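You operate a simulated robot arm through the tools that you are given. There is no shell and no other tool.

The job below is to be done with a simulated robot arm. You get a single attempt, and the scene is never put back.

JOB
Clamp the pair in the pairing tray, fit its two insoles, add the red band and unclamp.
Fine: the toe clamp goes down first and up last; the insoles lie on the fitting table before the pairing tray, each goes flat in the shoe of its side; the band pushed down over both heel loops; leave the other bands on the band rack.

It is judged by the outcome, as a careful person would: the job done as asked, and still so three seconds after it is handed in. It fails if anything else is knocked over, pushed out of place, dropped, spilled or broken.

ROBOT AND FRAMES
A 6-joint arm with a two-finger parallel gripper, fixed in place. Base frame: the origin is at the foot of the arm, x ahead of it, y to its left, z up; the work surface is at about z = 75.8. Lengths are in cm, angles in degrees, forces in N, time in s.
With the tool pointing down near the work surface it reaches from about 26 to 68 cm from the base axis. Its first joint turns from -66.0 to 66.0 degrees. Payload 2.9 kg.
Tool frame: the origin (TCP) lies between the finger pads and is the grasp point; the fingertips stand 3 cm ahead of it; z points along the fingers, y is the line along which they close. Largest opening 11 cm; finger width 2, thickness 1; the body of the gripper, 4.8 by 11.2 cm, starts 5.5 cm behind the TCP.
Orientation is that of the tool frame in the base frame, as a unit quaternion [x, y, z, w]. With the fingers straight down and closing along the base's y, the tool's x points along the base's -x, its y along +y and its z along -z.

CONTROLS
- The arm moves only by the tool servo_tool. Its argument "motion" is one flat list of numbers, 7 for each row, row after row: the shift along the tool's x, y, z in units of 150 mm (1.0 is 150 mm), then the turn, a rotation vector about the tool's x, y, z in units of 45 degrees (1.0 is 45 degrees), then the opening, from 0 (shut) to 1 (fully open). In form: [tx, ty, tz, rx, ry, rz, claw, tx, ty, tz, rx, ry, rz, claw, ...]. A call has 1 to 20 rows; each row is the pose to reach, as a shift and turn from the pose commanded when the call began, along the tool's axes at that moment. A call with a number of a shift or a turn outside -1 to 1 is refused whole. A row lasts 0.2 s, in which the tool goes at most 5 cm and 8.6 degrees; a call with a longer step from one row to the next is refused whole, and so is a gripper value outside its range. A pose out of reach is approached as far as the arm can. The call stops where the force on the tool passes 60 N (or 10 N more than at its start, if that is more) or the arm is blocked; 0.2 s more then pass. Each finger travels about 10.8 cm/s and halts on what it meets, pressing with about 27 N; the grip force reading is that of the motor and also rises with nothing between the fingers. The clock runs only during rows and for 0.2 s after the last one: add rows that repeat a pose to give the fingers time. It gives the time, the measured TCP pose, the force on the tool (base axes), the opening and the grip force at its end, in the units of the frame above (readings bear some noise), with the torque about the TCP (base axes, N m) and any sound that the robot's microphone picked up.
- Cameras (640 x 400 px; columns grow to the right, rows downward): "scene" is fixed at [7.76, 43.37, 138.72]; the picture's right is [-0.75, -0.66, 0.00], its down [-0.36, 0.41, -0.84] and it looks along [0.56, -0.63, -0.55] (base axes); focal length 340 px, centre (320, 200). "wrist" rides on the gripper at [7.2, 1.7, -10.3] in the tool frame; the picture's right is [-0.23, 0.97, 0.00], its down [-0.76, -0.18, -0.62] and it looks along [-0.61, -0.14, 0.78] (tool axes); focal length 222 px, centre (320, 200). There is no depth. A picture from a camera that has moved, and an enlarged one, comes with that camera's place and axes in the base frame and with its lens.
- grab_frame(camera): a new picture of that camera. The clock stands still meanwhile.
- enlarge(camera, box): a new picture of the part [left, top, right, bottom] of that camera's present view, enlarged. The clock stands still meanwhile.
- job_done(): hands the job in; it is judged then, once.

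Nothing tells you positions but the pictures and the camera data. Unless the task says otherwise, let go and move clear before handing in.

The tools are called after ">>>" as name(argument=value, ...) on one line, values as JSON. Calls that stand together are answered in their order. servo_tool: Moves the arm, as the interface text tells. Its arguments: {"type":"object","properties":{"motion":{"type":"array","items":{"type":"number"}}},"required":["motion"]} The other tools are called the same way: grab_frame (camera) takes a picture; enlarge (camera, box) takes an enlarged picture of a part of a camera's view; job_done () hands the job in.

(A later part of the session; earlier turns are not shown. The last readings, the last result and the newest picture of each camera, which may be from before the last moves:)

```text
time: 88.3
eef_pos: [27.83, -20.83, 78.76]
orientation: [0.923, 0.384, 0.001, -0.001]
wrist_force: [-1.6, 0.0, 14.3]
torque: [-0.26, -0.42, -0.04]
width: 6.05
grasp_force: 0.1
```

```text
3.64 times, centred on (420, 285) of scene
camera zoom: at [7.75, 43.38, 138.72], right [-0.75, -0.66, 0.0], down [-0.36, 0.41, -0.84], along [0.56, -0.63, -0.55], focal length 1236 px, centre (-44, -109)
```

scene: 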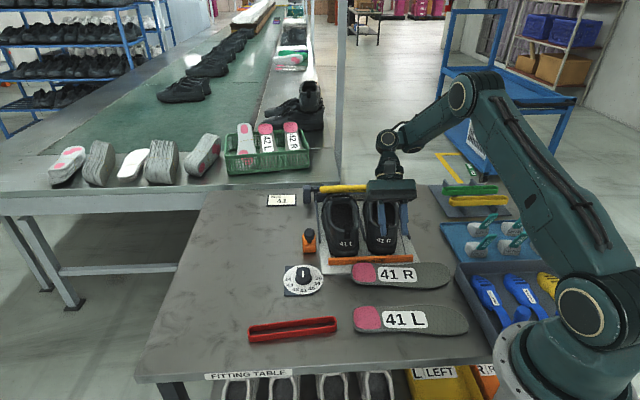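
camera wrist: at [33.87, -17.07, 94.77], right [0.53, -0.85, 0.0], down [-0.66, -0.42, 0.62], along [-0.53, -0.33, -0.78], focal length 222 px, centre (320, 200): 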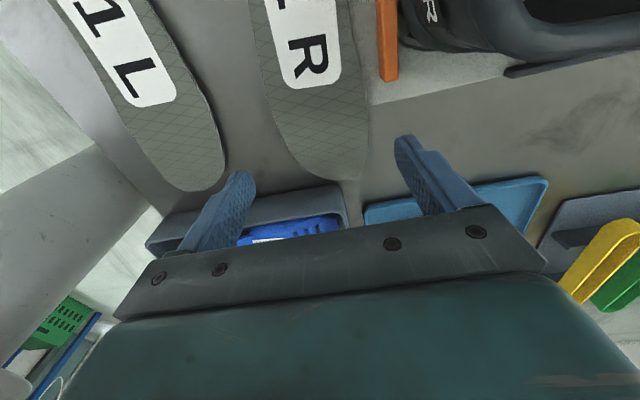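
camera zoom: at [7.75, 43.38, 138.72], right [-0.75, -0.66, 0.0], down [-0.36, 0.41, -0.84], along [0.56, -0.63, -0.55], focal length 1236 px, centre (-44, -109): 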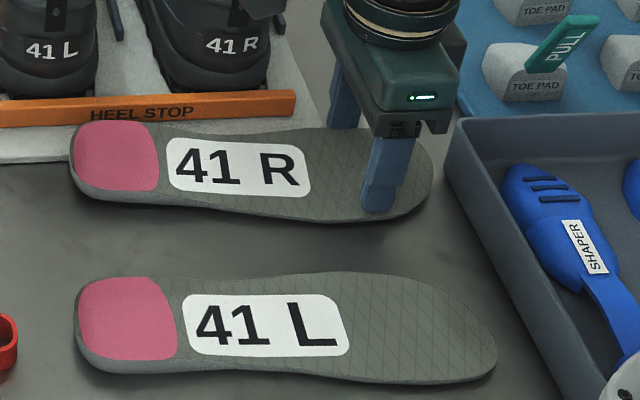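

The forefoot edge is too thin to pinch, but the fingertips now press on it with about 14 N. I'll use that pressure to drag the insole straight back off the tray lip.

>>> servo_tool(motion=[0, -0.05, 0, 0, 0, 0, 0.55, 0, -0.1, 0, 0, 0, 0, 0.55, 0, -0.15, 0, 0, 0, 0, 0.55])

>>> enlarge(camera="scene", box=[340, 230, 500, 340])

```text
time: 89.1
eef_pos: [26.17, -18.87, 78.65]
orientation: [0.923, 0.384, -0.002, -0.003]
wrist_force: [-0.2, 0.1, 0.3]
torque: [0.01, 0.02, 0.0]
width: 6.08
grasp_force: 0.0
```

```text
3.64 times, centred on (420, 285) of scene
camera zoom: at [7.76, 43.37, 138.72], right [-0.75, -0.66, 0.0], down [-0.36, 0.41, -0.84], along [0.56, -0.63, -0.55], focal length 1236 px, centre (-44, -109)
```

zoom: 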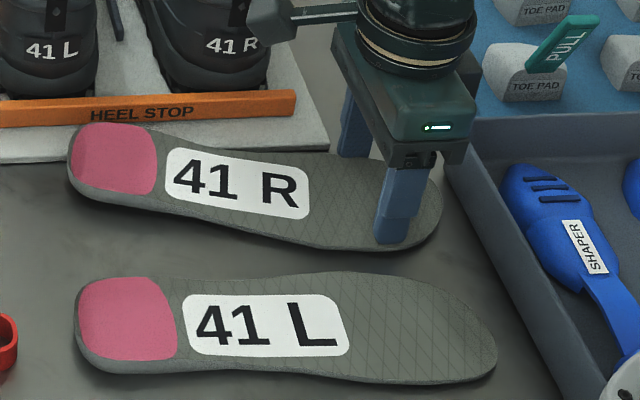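

The insole pivoted about its heel, which still rests on the lip. I'll do the same at the heel: rise, go over the pink area, press lightly and drag back.

>>> servo_tool(motion=[0, 0, -0.27, 0, 0, 0, 0.3, 0, 0, -0.53, 0, 0, 0, 0.1, 0.3, 0.04, -0.53, 0, 0, 0, 0, 0.6, 0.08, -0.53, 0, 0, 0, 0, 0.9, 0.12, -0.53, 0, 0, 0, 0, 1.0, 0.13, -0.53, 0, 0, 0, 0])

>>> grab_frame(camera="wrist")

>>> enlarge(camera="scene", box=[320, 230, 480, 340])

```text
time: 90.5
eef_pos: [38.27, -10.18, 86.58]
orientation: [0.923, 0.384, 0.0, -0.002]
wrist_force: [-0.6, -0.6, -0.7]
torque: [0.03, 0.03, -0.01]
width: 0.01
grasp_force: 26.6
```

```text
taken
camera wrist: at [44.48, -6.33, 96.86], right [0.53, -0.85, 0.0], down [-0.66, -0.42, 0.62], along [-0.53, -0.33, -0.78], focal length 222 px, centre (320, 200)
```

wrist: 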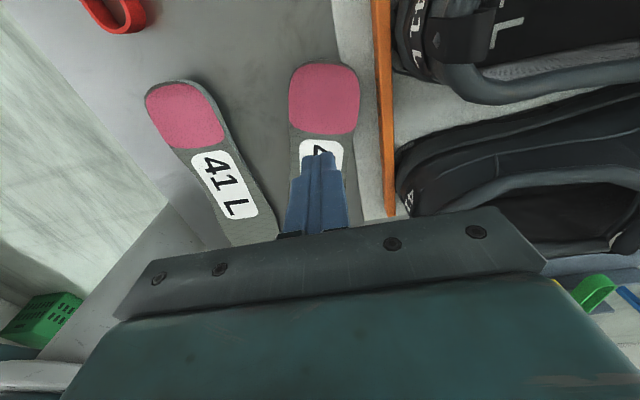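

```text
3.64 times, centred on (400, 285) of scene
camera zoom: at [7.76, 43.37, 138.72], right [-0.75, -0.66, 0.0], down [-0.36, 0.41, -0.84], along [0.56, -0.63, -0.55], focal length 1236 px, centre (29, -109)
```

zoom: 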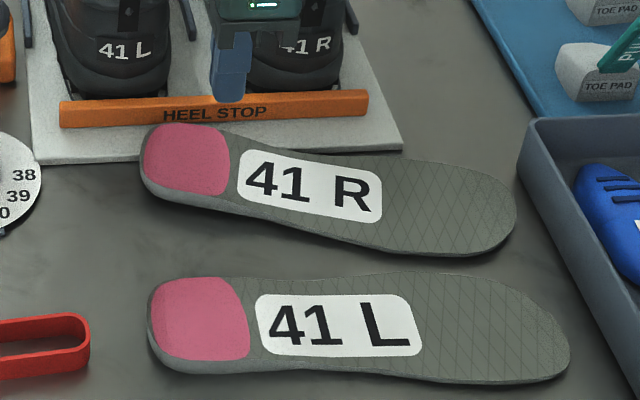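

>>> servo_tool(motion=[0, 0, 0.2, 0, 0, 0, 0, 0, 0, 0.35, 0, 0, 0, 0, 0, 0, 0.39, 0, 0, 0, 0])

>>> servo_tool(motion=[0, 0, 0.02, 0, 0, 0, 0, 0, 0, 0.04, 0, 0, 0, 0])

```text
time: 91.3
eef_pos: [38.24, -10.02, 80.81]
orientation: [0.923, 0.384, 0.001, 0.0]
wrist_force: [-0.7, -0.5, 0.2]
torque: [-0.01, -0.03, 0.02]
width: 0.0
grasp_force: 27.1
```

```text
time: 91.9
eef_pos: [38.3, -10.13, 80.32]
orientation: [0.924, 0.383, 0.0, 0.0]
wrist_force: [-0.9, -0.2, 5.5]
torque: [-0.01, -0.01, -0.03]
width: 0.0
grasp_force: 27.2
```

Light contact at 5.5 N. Pressing a touch more and dragging back 2 cm.

>>> servo_tool(motion=[0, 0, 0.015, 0, 0, 0, 0, 0, -0.05, 0.018, 0, 0, 0, 0, 0, -0.1, 0.022, 0, 0, 0, 0, 0, -0.15, 0.026, 0, 0, 0, 0])

>>> enlarge(camera="scene", box=[320, 230, 480, 340])

```text
time: 92.9
eef_pos: [36.24, -8.29, 79.66]
orientation: [0.923, 0.384, -0.002, -0.003]
wrist_force: [0.3, -0.5, 1.9]
torque: [-0.02, -0.02, 0.02]
width: 0.02
grasp_force: 26.8
```

```text
3.64 times, centred on (400, 285) of scene
camera zoom: at [7.76, 43.37, 138.72], right [-0.75, -0.66, 0.0], down [-0.36, 0.41, -0.84], along [0.56, -0.63, -0.55], focal length 1236 px, centre (29, -109)
```

zoom: 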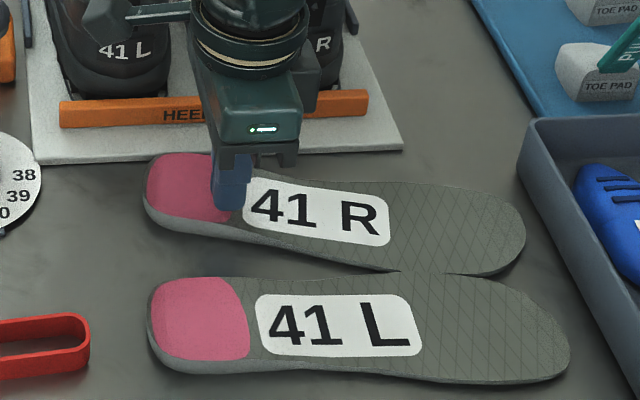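

The heel is off the tray lip and the L insole hasn't moved. Rising, turning 11° to match the insole's new angle, and looking from above.

>>> servo_tool(motion=[0, 0, -0.2, 0, 0, 0, 0, 0, 0, -0.4, 0, 0, 0.122, 0.3, 0.09, 0.02, -0.45, 0, 0, 0.244, 0.6, 0.09, 0.02, -0.45, 0, 0, 0.244, 0.66, 0.09, 0.02, -0.45, 0, 0, 0.244, 0.66])

>>> enlarge(camera="wrist", box=[180, 20, 480, 220])

>>> enlarge(camera="scene", box=[320, 230, 480, 340])

```text
time: 94.1
eef_pos: [37.77, -7.54, 86.71]
orientation: [0.956, 0.294, 0.001, -0.001]
wrist_force: [0.7, -0.5, -0.3]
torque: [-0.01, -0.01, -0.01]
width: 7.26
grasp_force: 0.0
```

```text
2.00 times, centred on (330, 120) of wrist
camera zoom: at [44.56, -5.03, 96.9], right [0.36, -0.93, 0.0], down [-0.73, -0.28, 0.62], along [-0.58, -0.22, -0.78], focal length 444 px, centre (300, 360)
```

zoom: 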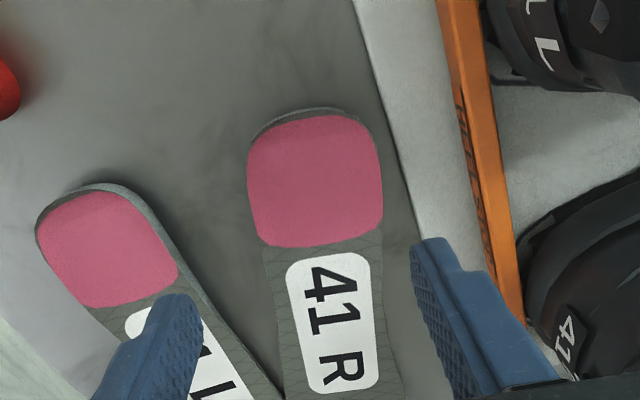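

```text
3.64 times, centred on (400, 285) of scene
camera zoom: at [7.76, 43.37, 138.72], right [-0.75, -0.66, 0.0], down [-0.36, 0.41, -0.84], along [0.56, -0.63, -0.55], focal length 1236 px, centre (29, -109)
```

zoom: 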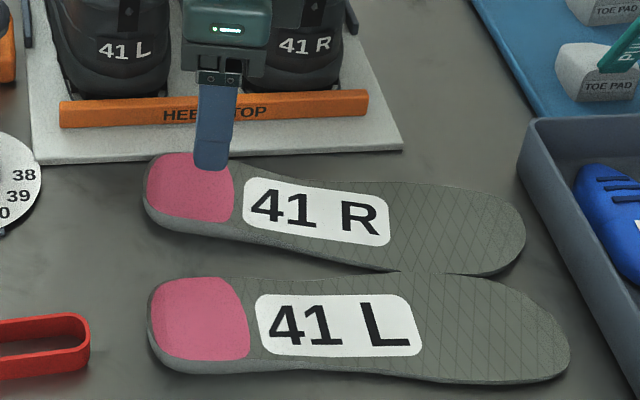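

The heel's inner edge is still close to the tray edge. I'll grip a bit further toward the waist, where there's room for the finger, lift it and re-place it clear of everything.

>>> servo_tool(motion=[-0.12, 0.022, 0, 0, 0, 0.04, 0.62, -0.245, 0.044, 0, 0, 0, 0.08, 0.62, -0.245, 0.044, 0.2, 0, 0, 0.08, 0.62, -0.245, 0.044, 0.35, 0, 0, 0.08, 0.62, -0.245, 0.044, 0.35, 0, 0, 0.08, 0.62])

>>> enlarge(camera="wrist", box=[180, 20, 480, 220])

>>> enlarge(camera="scene", box=[320, 230, 480, 340])

```text
time: 95.3
eef_pos: [35.01, -10.17, 81.26]
orientation: [0.965, 0.263, 0.001, 0.0]
wrist_force: [0.1, -0.4, -1.0]
torque: [-0.02, 0.0, 0.0]
width: 6.82
grasp_force: 0.0
```

```text
2.00 times, centred on (330, 120) of wrist
camera zoom: at [42.0, -8.07, 91.57], right [0.3, -0.95, 0.0], down [-0.75, -0.23, 0.62], along [-0.59, -0.19, -0.78], focal length 444 px, centre (300, 360)
```

zoom: 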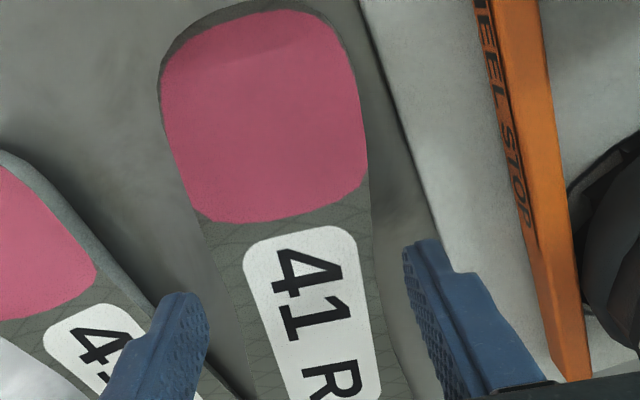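

```text
3.64 times, centred on (400, 285) of scene
camera zoom: at [7.76, 43.37, 138.72], right [-0.75, -0.66, 0.0], down [-0.36, 0.41, -0.84], along [0.56, -0.63, -0.55], focal length 1236 px, centre (29, -109)
```

zoom: 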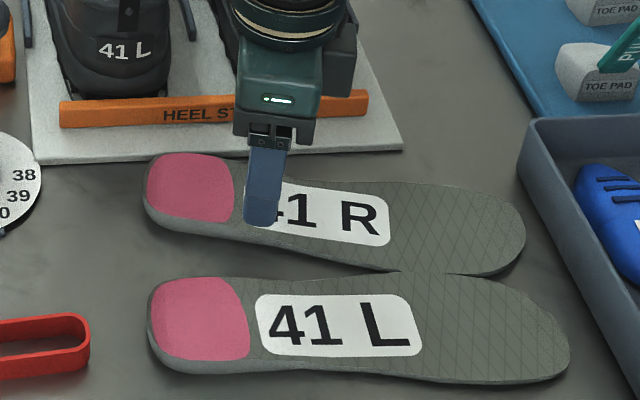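

>>> servo_tool(motion=[0, 0, 0.08, 0, 0, 0, 0.62, 0, 0, 0.143, 0, 0, 0, 0.62, 0, 0, 0.143, 0, 0, 0, 0.62])

>>> servo_tool(motion=[0, 0, 0, 0, 0, 0, 0.55, 0, 0, 0, 0, 0, 0, 0.45, 0, 0, 0, 0, 0, 0, 0.4, 0, 0, 0, 0, 0, 0, 0.4])

>>> enlarge(camera="wrist", box=[180, 20, 480, 220])

```text
time: 96.1
eef_pos: [35.03, -10.22, 79.16]
orientation: [0.964, 0.265, 0.0, -0.001]
wrist_force: [0.9, -0.7, -0.3]
torque: [0.03, -0.01, 0.0]
width: 6.82
grasp_force: 0.0
```

```text
time: 97.1
eef_pos: [35.02, -10.25, 79.14]
orientation: [0.965, 0.264, 0.0, -0.001]
wrist_force: [-0.8, -0.4, -0.1]
torque: [-0.04, -0.03, 0.01]
width: 4.39
grasp_force: 0.1
```

```text
2.00 times, centred on (330, 120) of wrist
camera zoom: at [41.95, -8.13, 89.39], right [0.3, -0.95, 0.0], down [-0.75, -0.24, 0.62], along [-0.59, -0.19, -0.78], focal length 444 px, centre (300, 360)
```

zoom: 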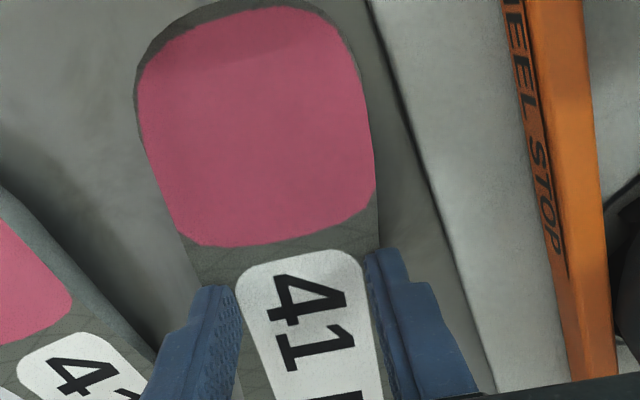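

Only the cupped heel edge is thick enough to grip. I'll press-drag the heel another centimetre or so away from the tray, then grip there as before.

>>> servo_tool(motion=[0, 0, -0.15, 0, 0, 0, 0.4, 0, 0, -0.25, 0, 0, 0, 0.2, 0.15, 0, -0.25, 0, 0, 0, 0, 0.27, 0, -0.25, 0, 0, 0, 0, 0.27, 0, -0.1, 0, 0, 0, 0, 0.27, 0, -0.07, 0, 0, 0, 0])

>>> servo_tool(motion=[0, 0, 0.015, 0, 0, 0, 0, 0, 0, 0.03, 0, 0, 0, 0])

```text
time: 98.5
eef_pos: [38.63, -8.33, 80.47]
orientation: [0.965, 0.263, 0.001, -0.001]
wrist_force: [0.6, 0.2, -0.3]
torque: [0.01, -0.02, 0.01]
width: 0.02
grasp_force: 26.8
```

```text
time: 99.1
eef_pos: [38.59, -8.24, 79.9]
orientation: [0.965, 0.264, 0.0, -0.001]
wrist_force: [1.1, -0.6, 1.3]
torque: [0.0, 0.02, -0.01]
width: 0.0
grasp_force: 27.1
```

>>> servo_tool(motion=[0, 0, 0.02, 0, 0, 0, 0, -0.008, -0.033, 0.022, 0, 0, 0, 0, -0.017, -0.065, 0.022, 0, 0, 0, 0, -0.025, -0.1, 0.022, 0, 0, 0, 0])

>>> enlarge(camera="scene", box=[320, 230, 480, 340])

```text
time: 100.1
eef_pos: [37.78, -7.19, 79.61]
orientation: [0.965, 0.263, 0.006, 0.003]
wrist_force: [9.7, -11.0, 40.9]
torque: [-0.42, -0.2, 0.08]
width: 0.01
grasp_force: 27.3
```

```text
3.64 times, centred on (400, 285) of scene
camera zoom: at [7.74, 43.36, 138.73], right [-0.75, -0.66, 0.0], down [-0.36, 0.41, -0.84], along [0.56, -0.63, -0.55], focal length 1236 px, centre (29, -109)
```

zoom: 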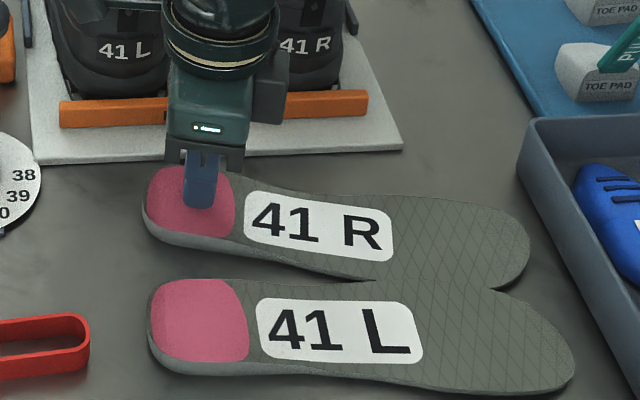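

That pressed harder than I want (41 N), so I'm releasing the pressure now. Looking at the new position.

>>> servo_tool(motion=[0, 0, -0.15, 0, 0, 0, 0, 0, 0, -0.45, 0, 0, 0, 0.3, 0, 0, -0.5, 0, 0, 0, 0.6, 0, 0, -0.5, 0, 0, 0, 0.64])

>>> enlarge(camera="wrist", box=[180, 20, 480, 220])

>>> enlarge(camera="scene", box=[320, 230, 480, 340])

```text
time: 101.1
eef_pos: [37.48, -7.14, 86.99]
orientation: [0.965, 0.264, 0.0, 0.0]
wrist_force: [-0.5, 1.2, 0.8]
torque: [0.02, -0.01, 0.0]
width: 7.04
grasp_force: 0.0
```

```text
2.00 times, centred on (330, 120) of wrist
camera zoom: at [44.43, -5.0, 97.15], right [0.3, -0.95, 0.0], down [-0.75, -0.24, 0.62], along [-0.6, -0.19, -0.78], focal length 444 px, centre (300, 360)
```

zoom: 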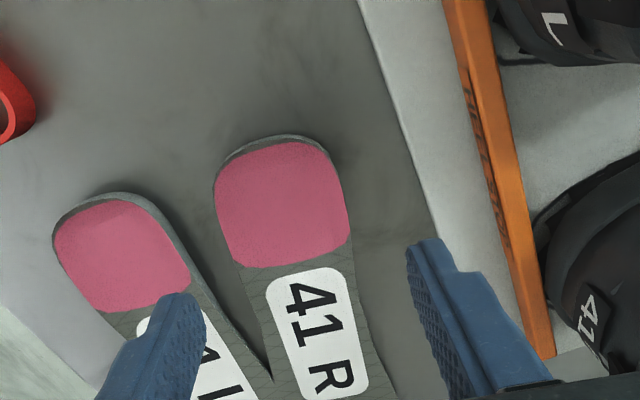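

```text
3.64 times, centred on (400, 285) of scene
camera zoom: at [7.76, 43.37, 138.72], right [-0.75, -0.66, 0.0], down [-0.36, 0.41, -0.84], along [0.56, -0.63, -0.55], focal length 1236 px, centre (29, -109)
```

zoom: 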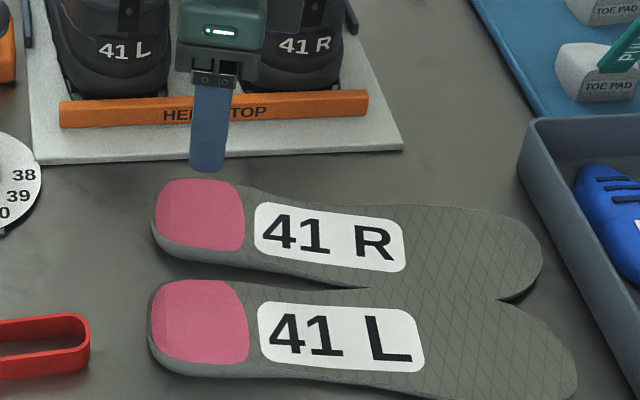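

The heel now has about 3 cm of space to the tray. Gripping it in the same way as before: centre, descend, then close.

>>> servo_tool(motion=[-0.046, -0.051, 0.1, 0, 0, 0, 0.61, -0.046, -0.051, 0.3, 0, 0, 0, 0.61, -0.046, -0.051, 0.4, 0, 0, 0, 0.61, -0.046, -0.051, 0.4, 0, 0, 0, 0.61])

>>> enlarge(camera="wrist", box=[180, 20, 480, 220])

```text
time: 102.1
eef_pos: [36.55, -6.83, 80.9]
orientation: [0.964, 0.265, 0.0, 0.0]
wrist_force: [0.6, 0.2, 1.0]
torque: [-0.02, 0.03, -0.03]
width: 6.71
grasp_force: 0.1
```

```text
2.00 times, centred on (330, 120) of wrist
camera zoom: at [43.36, -4.64, 91.08], right [0.3, -0.95, 0.0], down [-0.75, -0.24, 0.62], along [-0.59, -0.19, -0.78], focal length 444 px, centre (300, 360)
```

zoom: 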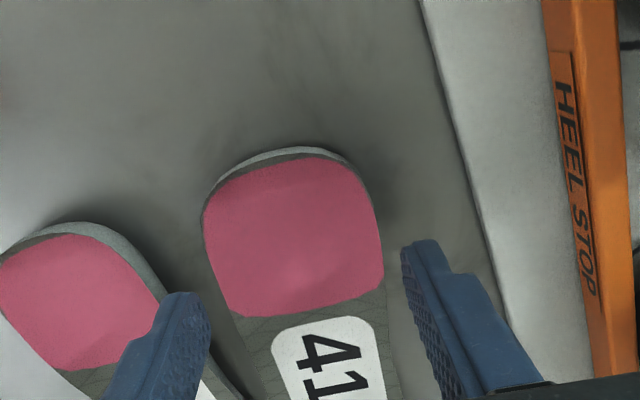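

>>> servo_tool(motion=[0, -0.025, 0, 0, 0, 0, 0.625, 0, -0.025, 0.05, 0, 0, 0, 0.625, 0, -0.025, 0.1, 0, 0, 0, 0.625, 0, -0.025, 0.1, 0, 0, 0, 0.625])

>>> enlarge(camera="wrist", box=[180, 20, 480, 220])

```text
time: 103.1
eef_pos: [36.26, -6.41, 79.42]
orientation: [0.965, 0.264, 0.0, -0.001]
wrist_force: [-0.2, -0.3, 0.6]
torque: [0.01, 0.0, -0.03]
width: 6.84
grasp_force: 0.0
```

```text
2.00 times, centred on (330, 120) of wrist
camera zoom: at [43.23, -4.26, 89.66], right [0.3, -0.95, 0.0], down [-0.75, -0.24, 0.62], along [-0.59, -0.19, -0.78], focal length 444 px, centre (300, 360)
```

zoom: 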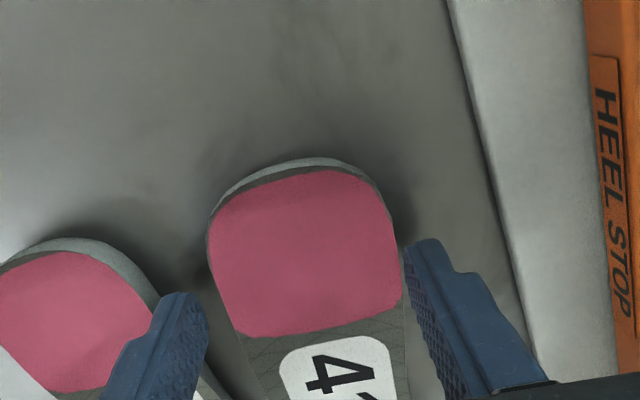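

>>> servo_tool(motion=[0, 0, 0, 0, 0, 0, 0.56, 0, 0, 0, 0, 0, 0, 0.5, 0, 0, 0, 0, 0, 0, 0.4, 0, 0, 0, 0, 0, 0, 0.35, 0, 0, 0, 0, 0, 0, 0.35])

>>> grab_frame(camera="wrist")

```text
time: 104.3
eef_pos: [36.18, -6.47, 79.43]
orientation: [0.965, 0.264, 0.0, -0.001]
wrist_force: [-0.2, -0.7, -0.4]
torque: [0.04, -0.04, -0.01]
width: 5.87
grasp_force: 26.9
```

```text
taken
camera wrist: at [43.22, -4.26, 89.66], right [0.3, -0.95, 0.0], down [-0.75, -0.24, 0.62], along [-0.59, -0.19, -0.78], focal length 222 px, centre (320, 200)
```

wrist: 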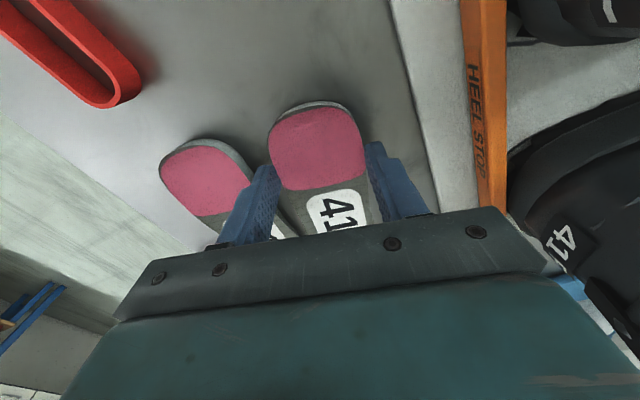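

Good grip again (5.87 cm, 27 N). Lifting straight up with properly sized steps.

>>> servo_tool(motion=[0, 0, -0.06, 0, 0, 0, 0.35, 0, 0, -0.2, 0, 0, 0, 0.35, 0, 0, -0.4, 0, 0, 0, 0.35, 0, 0, -0.6, 0, 0, 0, 0.35, 0, 0, -0.8, 0, 0, 0, 0.35, 0, 0, -1.0, 0, 0, 0, 0.35])

>>> enlarge(camera="scene", box=[300, 160, 500, 350])

```text
time: 105.7
eef_pos: [36.08, -6.47, 94.62]
orientation: [0.965, 0.264, 0.0, 0.0]
wrist_force: [-0.2, -0.8, -0.4]
torque: [-0.01, 0.02, 0.03]
width: 5.88
grasp_force: 27.5
```

```text
2.11 times, centred on (400, 255) of scene
camera zoom: at [7.76, 43.37, 138.72], right [-0.75, -0.66, 0.0], down [-0.36, 0.41, -0.84], along [0.56, -0.63, -0.55], focal length 715 px, centre (152, 84)
```

zoom: 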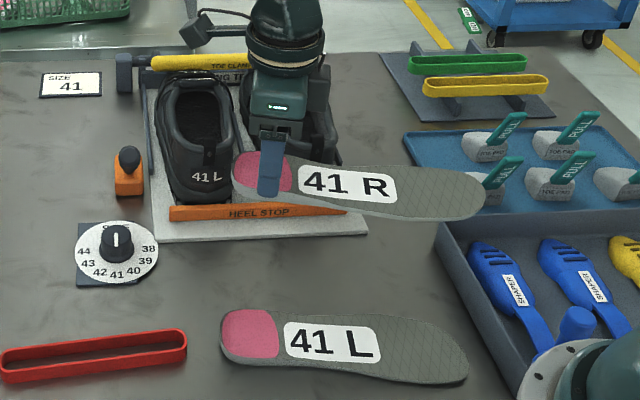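

>>> servo_tool(motion=[0, 0, -0.2, 0, 0, 0, 0.35, 0, 0, -0.4, 0, 0, 0, 0.35, 0, 0, -0.64, 0, 0, 0, 0.35, 0, 0, -0.64, 0, 0, -0.16, 0.35, 0, 0, -0.64, 0, 0, -0.32, 0.35, 0, 0, -0.64, 0, 0, -0.48, 0.35, 0, 0, -0.64, 0, 0, -0.64, 0.35, 0, 0, -0.64, 0, 0, -0.8, 0.35, 0, 0, -0.64, 0, 0, -0.96, 0.35])

```text
time: 107.7
eef_pos: [36.28, -6.56, 104.07]
orientation: [0.799, 0.601, 0.001, -0.001]
wrist_force: [-0.5, -0.4, -0.3]
torque: [0.03, 0.02, -0.03]
width: 5.87
grasp_force: 27.0
```

>>> servo_tool(motion=[-0.1, 0.02, 0, 0, 0, -0.16, 0.35, -0.2, 0.05, 0, 0, 0, -0.32, 0.35, -0.3, 0.07, 0, 0, 0, -0.48, 0.35, -0.4, 0.09, -0.03, 0, 0, -0.64, 0.35, -0.5, 0.11, -0.06, 0, 0, -0.8, 0.35, -0.557, 0.126, -0.06, 0, 0, -0.96, 0.35])

>>> servo_tool(motion=[0, 0, 0, 0, 0, -0.13, 0.35, 0, 0, 0, 0, 0, -0.26, 0.35, 0, 0, 0, 0, 0, -0.398, 0.35, 0, 0, 0, 0, 0, -0.398, 0.35])

>>> grab_frame(camera="wrist")

```text
time: 109.1
eef_pos: [35.72, -15.11, 104.83]
orientation: [0.522, 0.853, 0.001, 0.0]
wrist_force: [-0.4, -0.6, -0.5]
torque: [-0.01, -0.02, 0.03]
width: 5.85
grasp_force: 26.7
```

```text
time: 110.1
eef_pos: [35.68, -14.98, 104.9]
orientation: [0.383, 0.924, 0.001, 0.0]
wrist_force: [-0.7, 0.0, -0.1]
torque: [0.04, 0.0, -0.05]
width: 5.87
grasp_force: 27.1
```

```text
taken
camera wrist: at [31.63, -8.83, 115.18], right [0.85, 0.53, 0.0], down [0.41, -0.67, 0.62], along [0.33, -0.53, -0.78], focal length 222 px, centre (320, 200)
```

wrist: 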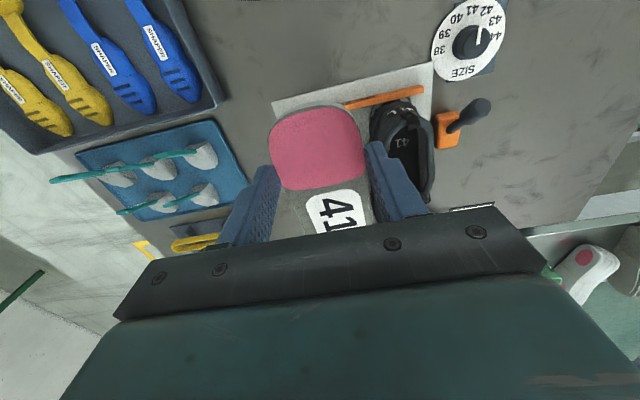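

Aligned with the shoe axis. Pitching the toe down 38°.

>>> servo_tool(motion=[0, 0, 0, 0, 0.17, 0, 0.35, 0, 0, 0, 0, 0.34, 0, 0.35, 0, 0, 0, 0, 0.51, 0, 0.35, 0, 0, 0, 0, 0.68, 0, 0.35, 0, 0, 0, 0, 0.844, 0, 0.35, 0, 0, 0, 0, 0.844, 0, 0.35])

```text
time: 111.5
eef_pos: [33.85, -14.01, 102.78]
orientation: [0.363, 0.873, 0.125, -0.3]
wrist_force: [0.1, -0.8, -1.8]
torque: [-0.01, 0.01, -0.03]
width: 5.86
grasp_force: 27.1
out of reach, approached as far as the arm can: row 5, 6
```

At this height the arm limits the pitch slightly, but lower down there's more freedom. The toe is clear above the opening; now rolling the inner (medial) edge down.

>>> servo_tool(motion=[0, 0, 0, 0.14, 0, 0, 0.35, 0, 0, 0, 0.28, 0, 0, 0.35, 0, 0, 0, 0.42, 0, 0, 0.35])

>>> enlarge(camera="scene", box=[310, 150, 470, 270])

```text
time: 112.3
eef_pos: [33.74, -14.08, 102.7]
orientation: [0.308, 0.882, -0.02, -0.357]
wrist_force: [0.2, -0.1, 0.3]
torque: [0.02, -0.01, 0.01]
width: 5.87
grasp_force: 27.1
out of reach, approached as far as the arm can: row 1
```

```text
3.33 times, centred on (390, 210) of scene
camera zoom: at [7.76, 43.37, 138.72], right [-0.75, -0.66, 0.0], down [-0.36, 0.41, -0.84], along [0.56, -0.63, -0.55], focal length 1132 px, centre (87, 167)
```

zoom: 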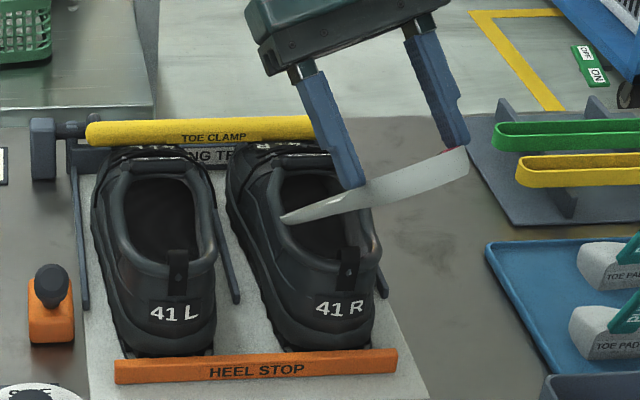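

>>> servo_tool(motion=[0, 0, 0, 0.14, 0, 0, 0.35, 0, 0, 0, 0.28, 0, 0, 0.35, 0, 0, 0, 0.42, 0, 0, 0.35])

>>> enlarge(camera="scene", box=[350, 170, 450, 250])

```text
time: 113.1
eef_pos: [33.78, -13.98, 102.76]
orientation: [0.246, 0.866, -0.165, -0.402]
wrist_force: [0.1, 0.1, -1.5]
torque: [0.04, 0.01, -0.02]
width: 5.89
grasp_force: 27.3
```

```text
5.00 times, centred on (400, 210) of scene
camera zoom: at [7.76, 43.37, 138.72], right [-0.75, -0.66, 0.0], down [-0.36, 0.41, -0.84], along [0.56, -0.63, -0.55], focal length 1699 px, centre (-80, 150)
```

zoom: 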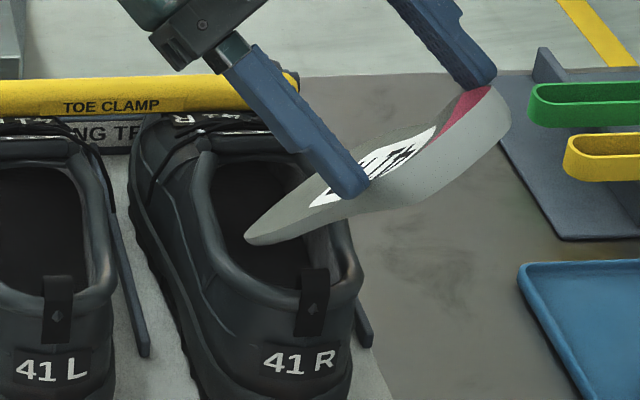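

The insole's low inner corner is right over the opening. Moving forward and down a little so it enters near the middle.

>>> servo_tool(motion=[-0.095, 0.013, -0.013, 0, 0, 0, 0.35, -0.19, 0.026, -0.027, 0, 0, 0, 0.35, -0.19, 0.026, -0.027, 0, 0, 0, 0.35])

>>> enlarge(camera="scene", box=[350, 170, 450, 250])

```text
time: 113.9
eef_pos: [35.77, -15.26, 100.96]
orientation: [0.246, 0.867, -0.165, -0.402]
wrist_force: [0.0, 0.7, 0.0]
torque: [0.01, 0.01, 0.01]
width: 5.88
grasp_force: 26.5
```

```text
5.00 times, centred on (400, 210) of scene
camera zoom: at [7.76, 43.37, 138.72], right [-0.75, -0.66, 0.0], down [-0.36, 0.41, -0.84], along [0.56, -0.63, -0.55], focal length 1699 px, centre (-80, 150)
```

zoom: 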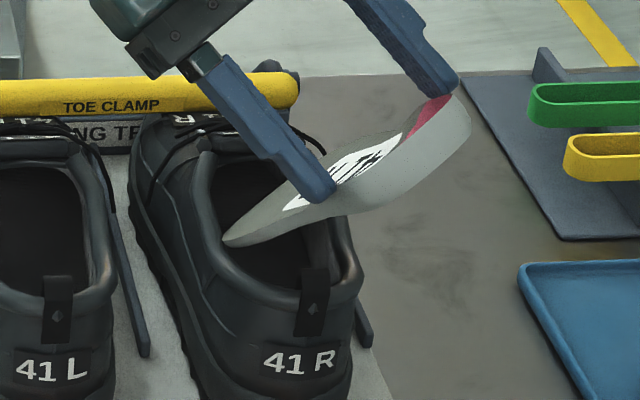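

>>> servo_tool(motion=[-0.072, 0.033, 0.058, 0, 0, 0, 0.35, -0.145, 0.065, 0.116, 0, 0, 0, 0.35])

>>> enlarge(camera="scene", box=[350, 170, 450, 250])

```text
time: 114.5
eef_pos: [35.95, -15.89, 98.08]
orientation: [0.246, 0.867, -0.164, -0.402]
wrist_force: [0.7, 1.0, 1.4]
torque: [-0.02, -0.13, 0.05]
width: 5.85
grasp_force: 27.4
```

```text
5.00 times, centred on (400, 210) of scene
camera zoom: at [7.76, 43.37, 138.72], right [-0.75, -0.66, 0.0], down [-0.36, 0.41, -0.84], along [0.56, -0.63, -0.55], focal length 1699 px, centre (-80, 150)
```

zoom: 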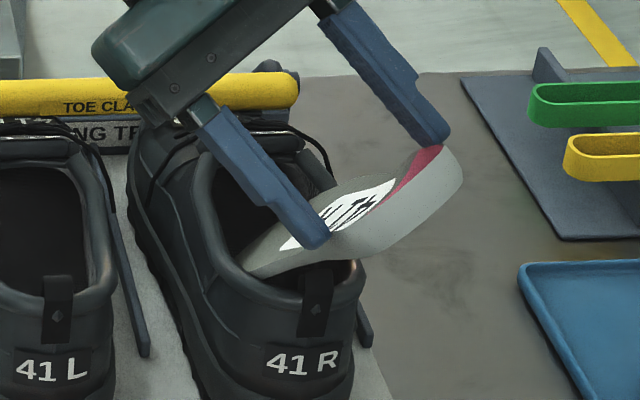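

Slight contact on the underside, probably the outer toe corner on the right rim. Shifting 0.7 cm toward the shoe's inner side to hook the low edge under the left rim.

>>> servo_tool(motion=[0.016, 0.044, -0.019, 0, 0, 0, 0.35, 0.016, 0.044, -0.019, 0, 0, 0, 0.35])

>>> enlarge(camera="scene", box=[350, 170, 450, 250])

```text
time: 115.1
eef_pos: [36.13, -15.19, 98.14]
orientation: [0.246, 0.867, -0.164, -0.402]
wrist_force: [-0.1, 0.8, -0.9]
torque: [0.02, -0.01, 0.01]
width: 5.85
grasp_force: 27.0
```

```text
5.00 times, centred on (400, 210) of scene
camera zoom: at [7.76, 43.37, 138.72], right [-0.75, -0.66, 0.0], down [-0.36, 0.41, -0.84], along [0.56, -0.63, -0.55], focal length 1699 px, centre (-80, 150)
```

zoom: 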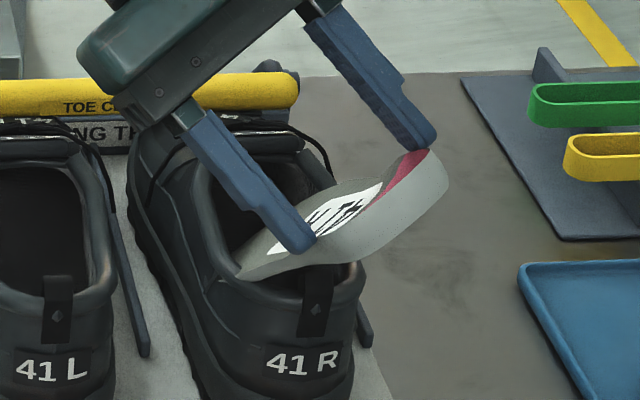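

Free again. Continuing down about 2.6 cm.

>>> servo_tool(motion=[-0.075, 0.037, 0.036, 0, 0, 0, 0.35, -0.149, 0.074, 0.073, 0, 0, 0, 0.35])

>>> enlarge(camera="scene", box=[350, 170, 450, 250])

```text
time: 115.7
eef_pos: [36.92, -15.5, 95.68]
orientation: [0.246, 0.867, -0.166, -0.4]
wrist_force: [2.0, 0.1, 12.4]
torque: [-0.64, -0.22, 0.08]
width: 5.89
grasp_force: 27.0
```

```text
5.00 times, centred on (400, 210) of scene
camera zoom: at [7.75, 43.38, 138.72], right [-0.75, -0.66, 0.0], down [-0.36, 0.41, -0.84], along [0.56, -0.63, -0.55], focal length 1699 px, centre (-80, 150)
```

zoom: 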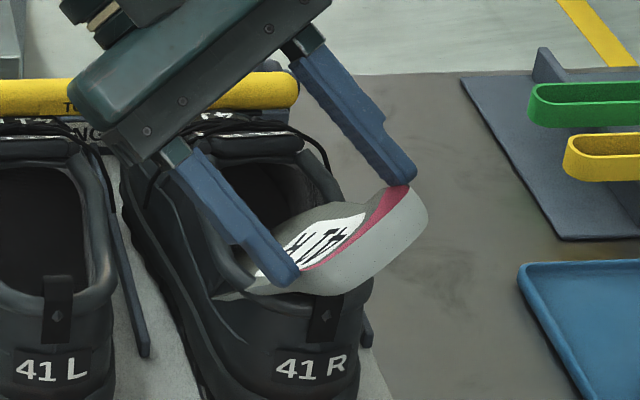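

Vertical contact: the underside is now touching the heel loop/back rim. I'll lift slightly and slide forward under the tongue instead of straight down.

>>> servo_tool(motion=[0.012, -0.01, -0.012, 0, 0, 0, 0.35, -0.045, -0.035, -0.045, 0, 0, 0, 0.35, -0.093, -0.065, -0.073, 0, 0, 0, 0.35])

>>> enlarge(camera="scene", box=[350, 170, 450, 250])

```text
time: 116.5
eef_pos: [38.22, -17.09, 95.78]
orientation: [0.245, 0.867, -0.164, -0.402]
wrist_force: [0.3, 0.3, -0.2]
torque: [0.0, 0.05, -0.02]
width: 5.87
grasp_force: 27.4
```

```text
5.00 times, centred on (400, 210) of scene
camera zoom: at [7.76, 43.37, 138.72], right [-0.75, -0.66, 0.0], down [-0.36, 0.41, -0.84], along [0.56, -0.63, -0.55], focal length 1699 px, centre (-80, 150)
```

zoom: 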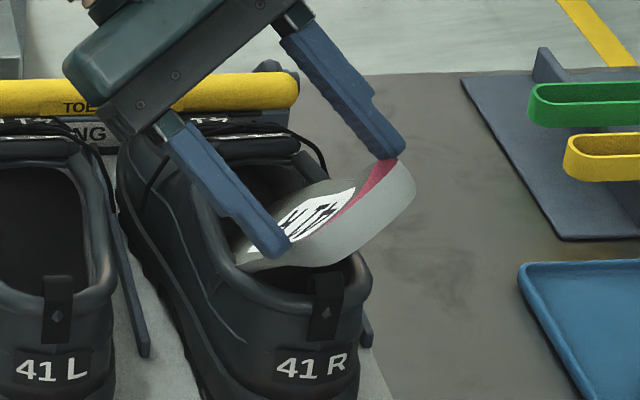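

No contact now; the toe is under the tongue edge. Continuing forward and slightly down.

>>> servo_tool(motion=[-0.065, -0.008, -0.01, 0, 0, 0, 0.35, -0.131, -0.016, -0.021, 0, 0, 0, 0.35])

>>> enlarge(camera="scene", box=[350, 170, 450, 250])

```text
time: 117.1
eef_pos: [39.53, -18.36, 94.88]
orientation: [0.246, 0.867, -0.164, -0.402]
wrist_force: [0.2, -0.9, -0.4]
torque: [0.01, -0.04, -0.02]
width: 5.84
grasp_force: 27.0
```

```text
5.00 times, centred on (400, 210) of scene
camera zoom: at [7.76, 43.37, 138.72], right [-0.75, -0.66, 0.0], down [-0.36, 0.41, -0.84], along [0.56, -0.63, -0.55], focal length 1699 px, centre (-80, 150)
```

zoom: 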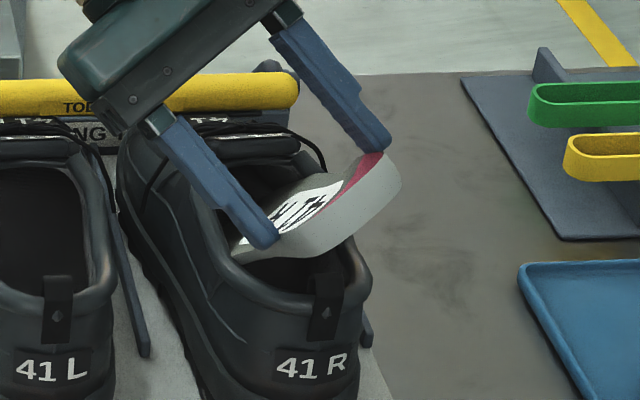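

Still free. Now easing the pitch to about 32° and the roll slightly while advancing.

>>> servo_tool(motion=[-0.038, 0.019, 0.033, -0.045, -0.053, 0.041, 0.35, -0.075, 0.037, 0.066, -0.089, -0.105, 0.082, 0.35])

>>> enlarge(camera="scene", box=[350, 170, 450, 250])

```text
time: 117.7
eef_pos: [39.72, -18.72, 93.37]
orientation: [0.281, 0.879, -0.157, -0.351]
wrist_force: [-3.2, 2.7, 7.1]
torque: [-0.24, -0.42, -0.01]
width: 5.9
grasp_force: 26.8
```

```text
5.00 times, centred on (400, 210) of scene
camera zoom: at [7.75, 43.38, 138.72], right [-0.75, -0.66, 0.0], down [-0.36, 0.41, -0.84], along [0.56, -0.63, -0.55], focal length 1699 px, centre (-80, 150)
```

zoom: 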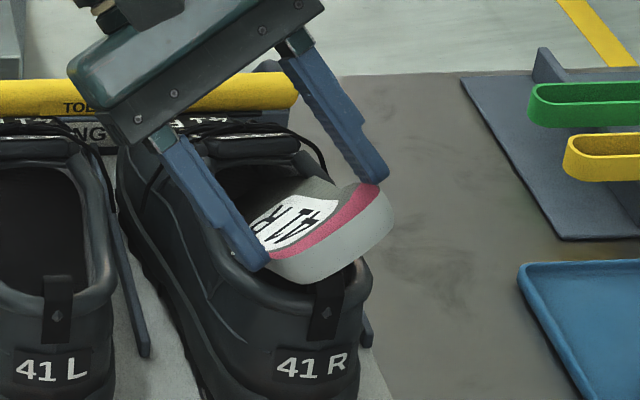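

The low corner has touched the footbed (reaction up and back), so the forefoot is well inside. Levelling the roll to about 20° and lifting the toe a little as it advances.

>>> servo_tool(motion=[0.0, -0.02, -0.01, -0.1, -0.012, 0.008, 0.35, -0.02, -0.04, 0.01, -0.2, -0.025, 0.016, 0.35, -0.041, -0.06, 0.036, -0.311, -0.037, 0.025, 0.35])

>>> enlarge(camera="scene", box=[350, 170, 450, 250])

```text
time: 118.5
eef_pos: [40.73, -20.22, 93.88]
orientation: [0.328, 0.893, -0.055, -0.302]
wrist_force: [-2.1, 0.5, -0.5]
torque: [0.24, 0.25, -0.13]
width: 5.87
grasp_force: 26.6
out of reach, approached as far as the arm can: row 2, 3
```

```text
5.00 times, centred on (400, 210) of scene
camera zoom: at [7.76, 43.37, 138.72], right [-0.75, -0.66, 0.0], down [-0.36, 0.41, -0.84], along [0.56, -0.63, -0.55], focal length 1699 px, centre (-80, 150)
```

zoom: 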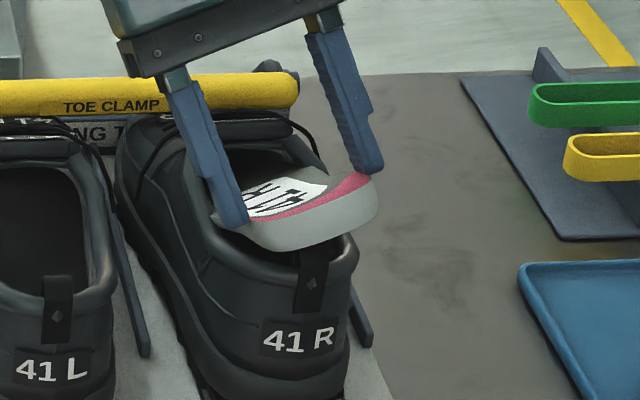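

The insole is mostly through, but this arm pose hit a reach limit and nudged the shoe toward its toe. Checking small corrective motion: shift 0.8 cm outward to free the inner corner.

>>> servo_tool(motion=[0.01, -0.025, 0.005, 0, 0, 0, 0.35, 0.01, -0.05, 0.01, 0, 0, 0, 0.35])

>>> enlarge(camera="scene", box=[330, 160, 450, 260])

```text
time: 119.1
eef_pos: [40.39, -20.8, 94.19]
orientation: [0.327, 0.893, -0.056, -0.303]
wrist_force: [0.9, 1.6, -3.9]
torque: [0.6, 0.2, 0.09]
width: 5.87
grasp_force: 27.2
out of reach, approached as far as the arm can: row 2
```

```text
4.00 times, centred on (390, 210) of scene
camera zoom: at [7.77, 43.37, 138.72], right [-0.75, -0.66, 0.0], down [-0.36, 0.41, -0.84], along [0.56, -0.63, -0.55], focal length 1359 px, centre (40, 160)
```

zoom: 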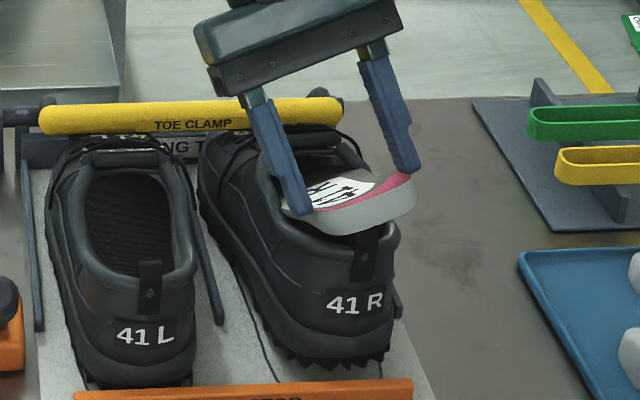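

The heel of the R shoe is being lifted. The insole is jammed up under the vamp because the arm couldn't go low enough there. Backing out heelward and down now.

>>> servo_tool(motion=[0.03, 0.01, 0.03, 0, 0, 0, 0.35, 0.06, 0.02, 0.06, 0, 0, 0, 0.35, 0.1, 0.03, 0.09, 0, 0, 0, 0.35])

>>> enlarge(camera="scene", box=[330, 160, 450, 260])

```text
time: 119.9
eef_pos: [40.5, -20.12, 94.47]
orientation: [0.327, 0.894, -0.056, -0.302]
wrist_force: [-0.8, -0.1, -2.8]
torque: [0.34, 0.3, -0.14]
width: 5.85
grasp_force: 26.9
out of reach, approached as far as the arm can: row 1, 2, 3
```

```text
4.00 times, centred on (390, 210) of scene
camera zoom: at [7.76, 43.37, 138.72], right [-0.75, -0.66, 0.0], down [-0.36, 0.41, -0.84], along [0.56, -0.63, -0.55], focal length 1359 px, centre (40, 160)
```

zoom: 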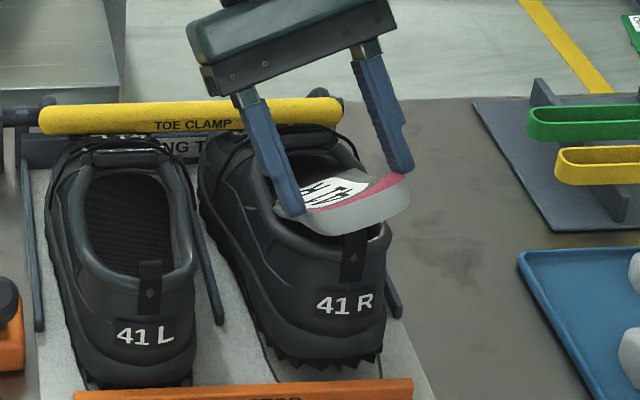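

Out-of-reach limits keep the arm from retracting in this pose, but the forefoot is already under the tongue. The simplest way is to let go here. The toe-down insole will rest inside the shoe with its heel on the collar, and then I can push it in from the heel with closed fingers. Opening gently.

>>> servo_tool(motion=[0, 0, 0, 0, 0, 0, 0.56, 0, 0, 0, 0, 0, 0, 0.62, 0, 0, 0, 0, 0, 0, 0.66])

>>> enlarge(camera="scene", box=[330, 160, 450, 260])

```text
time: 120.7
eef_pos: [40.52, -20.18, 94.28]
orientation: [0.327, 0.894, -0.054, -0.302]
wrist_force: [-0.2, 0.5, 0.0]
torque: [0.02, 0.03, 0.0]
width: 7.26
grasp_force: 0.1
```

```text
4.00 times, centred on (390, 210) of scene
camera zoom: at [7.76, 43.37, 138.72], right [-0.75, -0.66, 0.0], down [-0.36, 0.41, -0.84], along [0.56, -0.63, -0.55], focal length 1359 px, centre (40, 160)
```

zoom: 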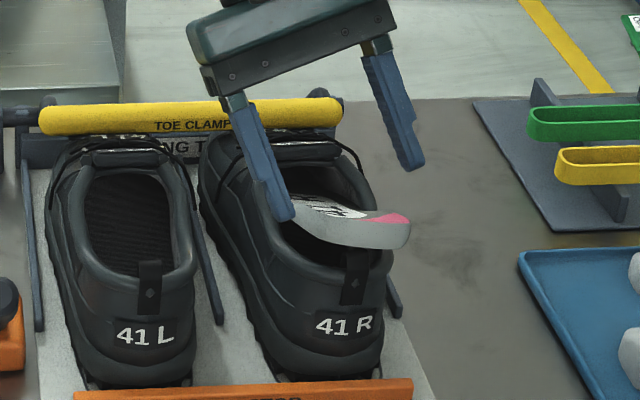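

The shoe settled back to its place, and the insole now rests with its toe inside and its heel on the collar. Withdrawing the fingers along their own axis.

>>> servo_tool(motion=[0, 0, -0.15, 0, 0, 0, 0.7, 0, 0, -0.35, 0, 0, 0, 0.7, 0, 0, -0.55, 0, 0, 0, 0.7])

>>> enlarge(camera="scene", box=[330, 160, 450, 260])

```text
time: 121.5
eef_pos: [45.2, -20.99, 101.26]
orientation: [0.327, 0.894, -0.056, -0.301]
wrist_force: [0.9, 0.4, -0.1]
torque: [0.01, 0.02, 0.01]
width: 7.72
grasp_force: 0.1
```

```text
4.00 times, centred on (390, 210) of scene
camera zoom: at [7.76, 43.37, 138.72], right [-0.75, -0.66, 0.0], down [-0.36, 0.41, -0.84], along [0.56, -0.63, -0.55], focal length 1359 px, centre (40, 160)
```

zoom: 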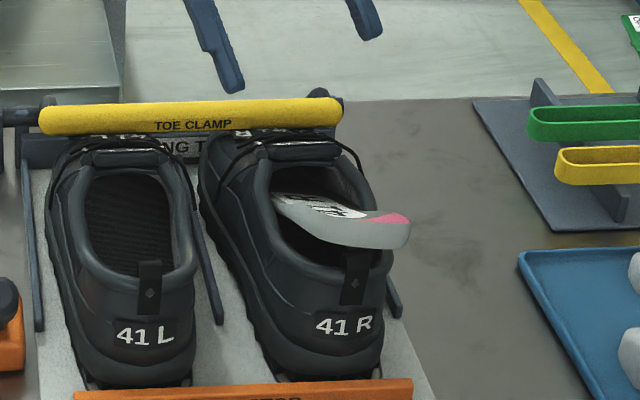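

>>> servo_tool(motion=[0, 0, 0, -0.15, 0, 0, 0.5, 0, 0, 0, -0.3, 0, 0, 0.2, 0, 0, 0, -0.444, 0, 0, 0, 0, 0, 0, -0.444, 0, 0, 0])

>>> servo_tool(motion=[0, 0, 0, 0, -0.17, 0, 0, 0, 0, 0, 0, -0.34, 0, 0, 0, 0, 0, 0, -0.51, 0, 0, 0, 0, 0, 0, -0.67, 0, 0, 0, 0, 0, 0, -0.67, 0, 0])

>>> grab_frame(camera="wrist")

```text
time: 122.5
eef_pos: [45.18, -20.89, 101.21]
orientation: [0.375, 0.89, 0.101, -0.239]
wrist_force: [0.2, -0.4, -0.8]
torque: [-0.02, -0.04, 0.01]
width: 0.0
grasp_force: 26.8
```

```text
time: 123.7
eef_pos: [53.44, -24.64, 106.06]
orientation: [0.388, 0.922, -0.001, 0.0]
wrist_force: [-0.3, 0.2, 0.2]
torque: [-0.03, 0.01, -0.01]
width: 0.0
grasp_force: 26.6
out of reach, approached as far as the arm can: row 2, 3, 4, 5
```

```text
taken
camera wrist: at [49.38, -18.23, 116.22], right [0.86, 0.52, 0.0], down [0.41, -0.67, 0.62], along [0.32, -0.53, -0.78], focal length 222 px, centre (320, 200)
```

wrist: 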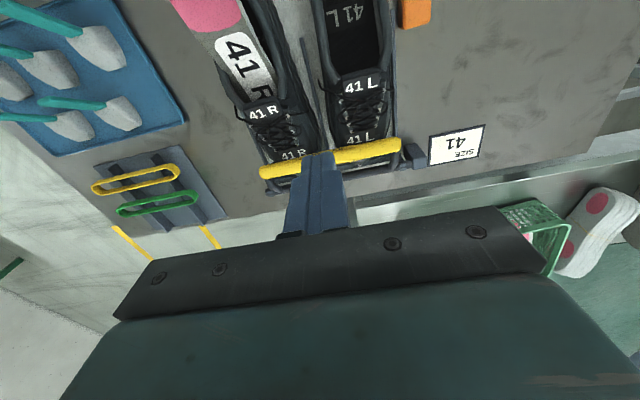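

>>> grab_frame(camera="scene")

```text
taken
```

scene: 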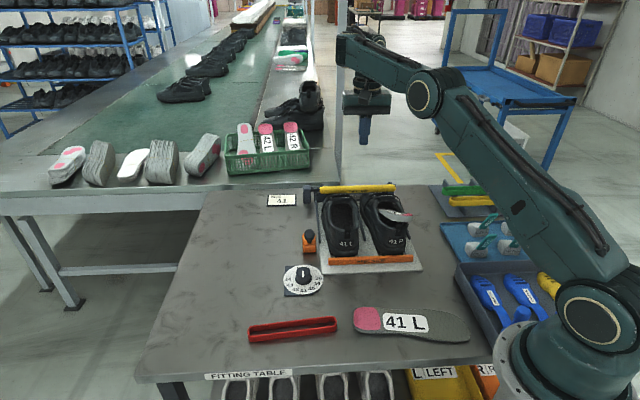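

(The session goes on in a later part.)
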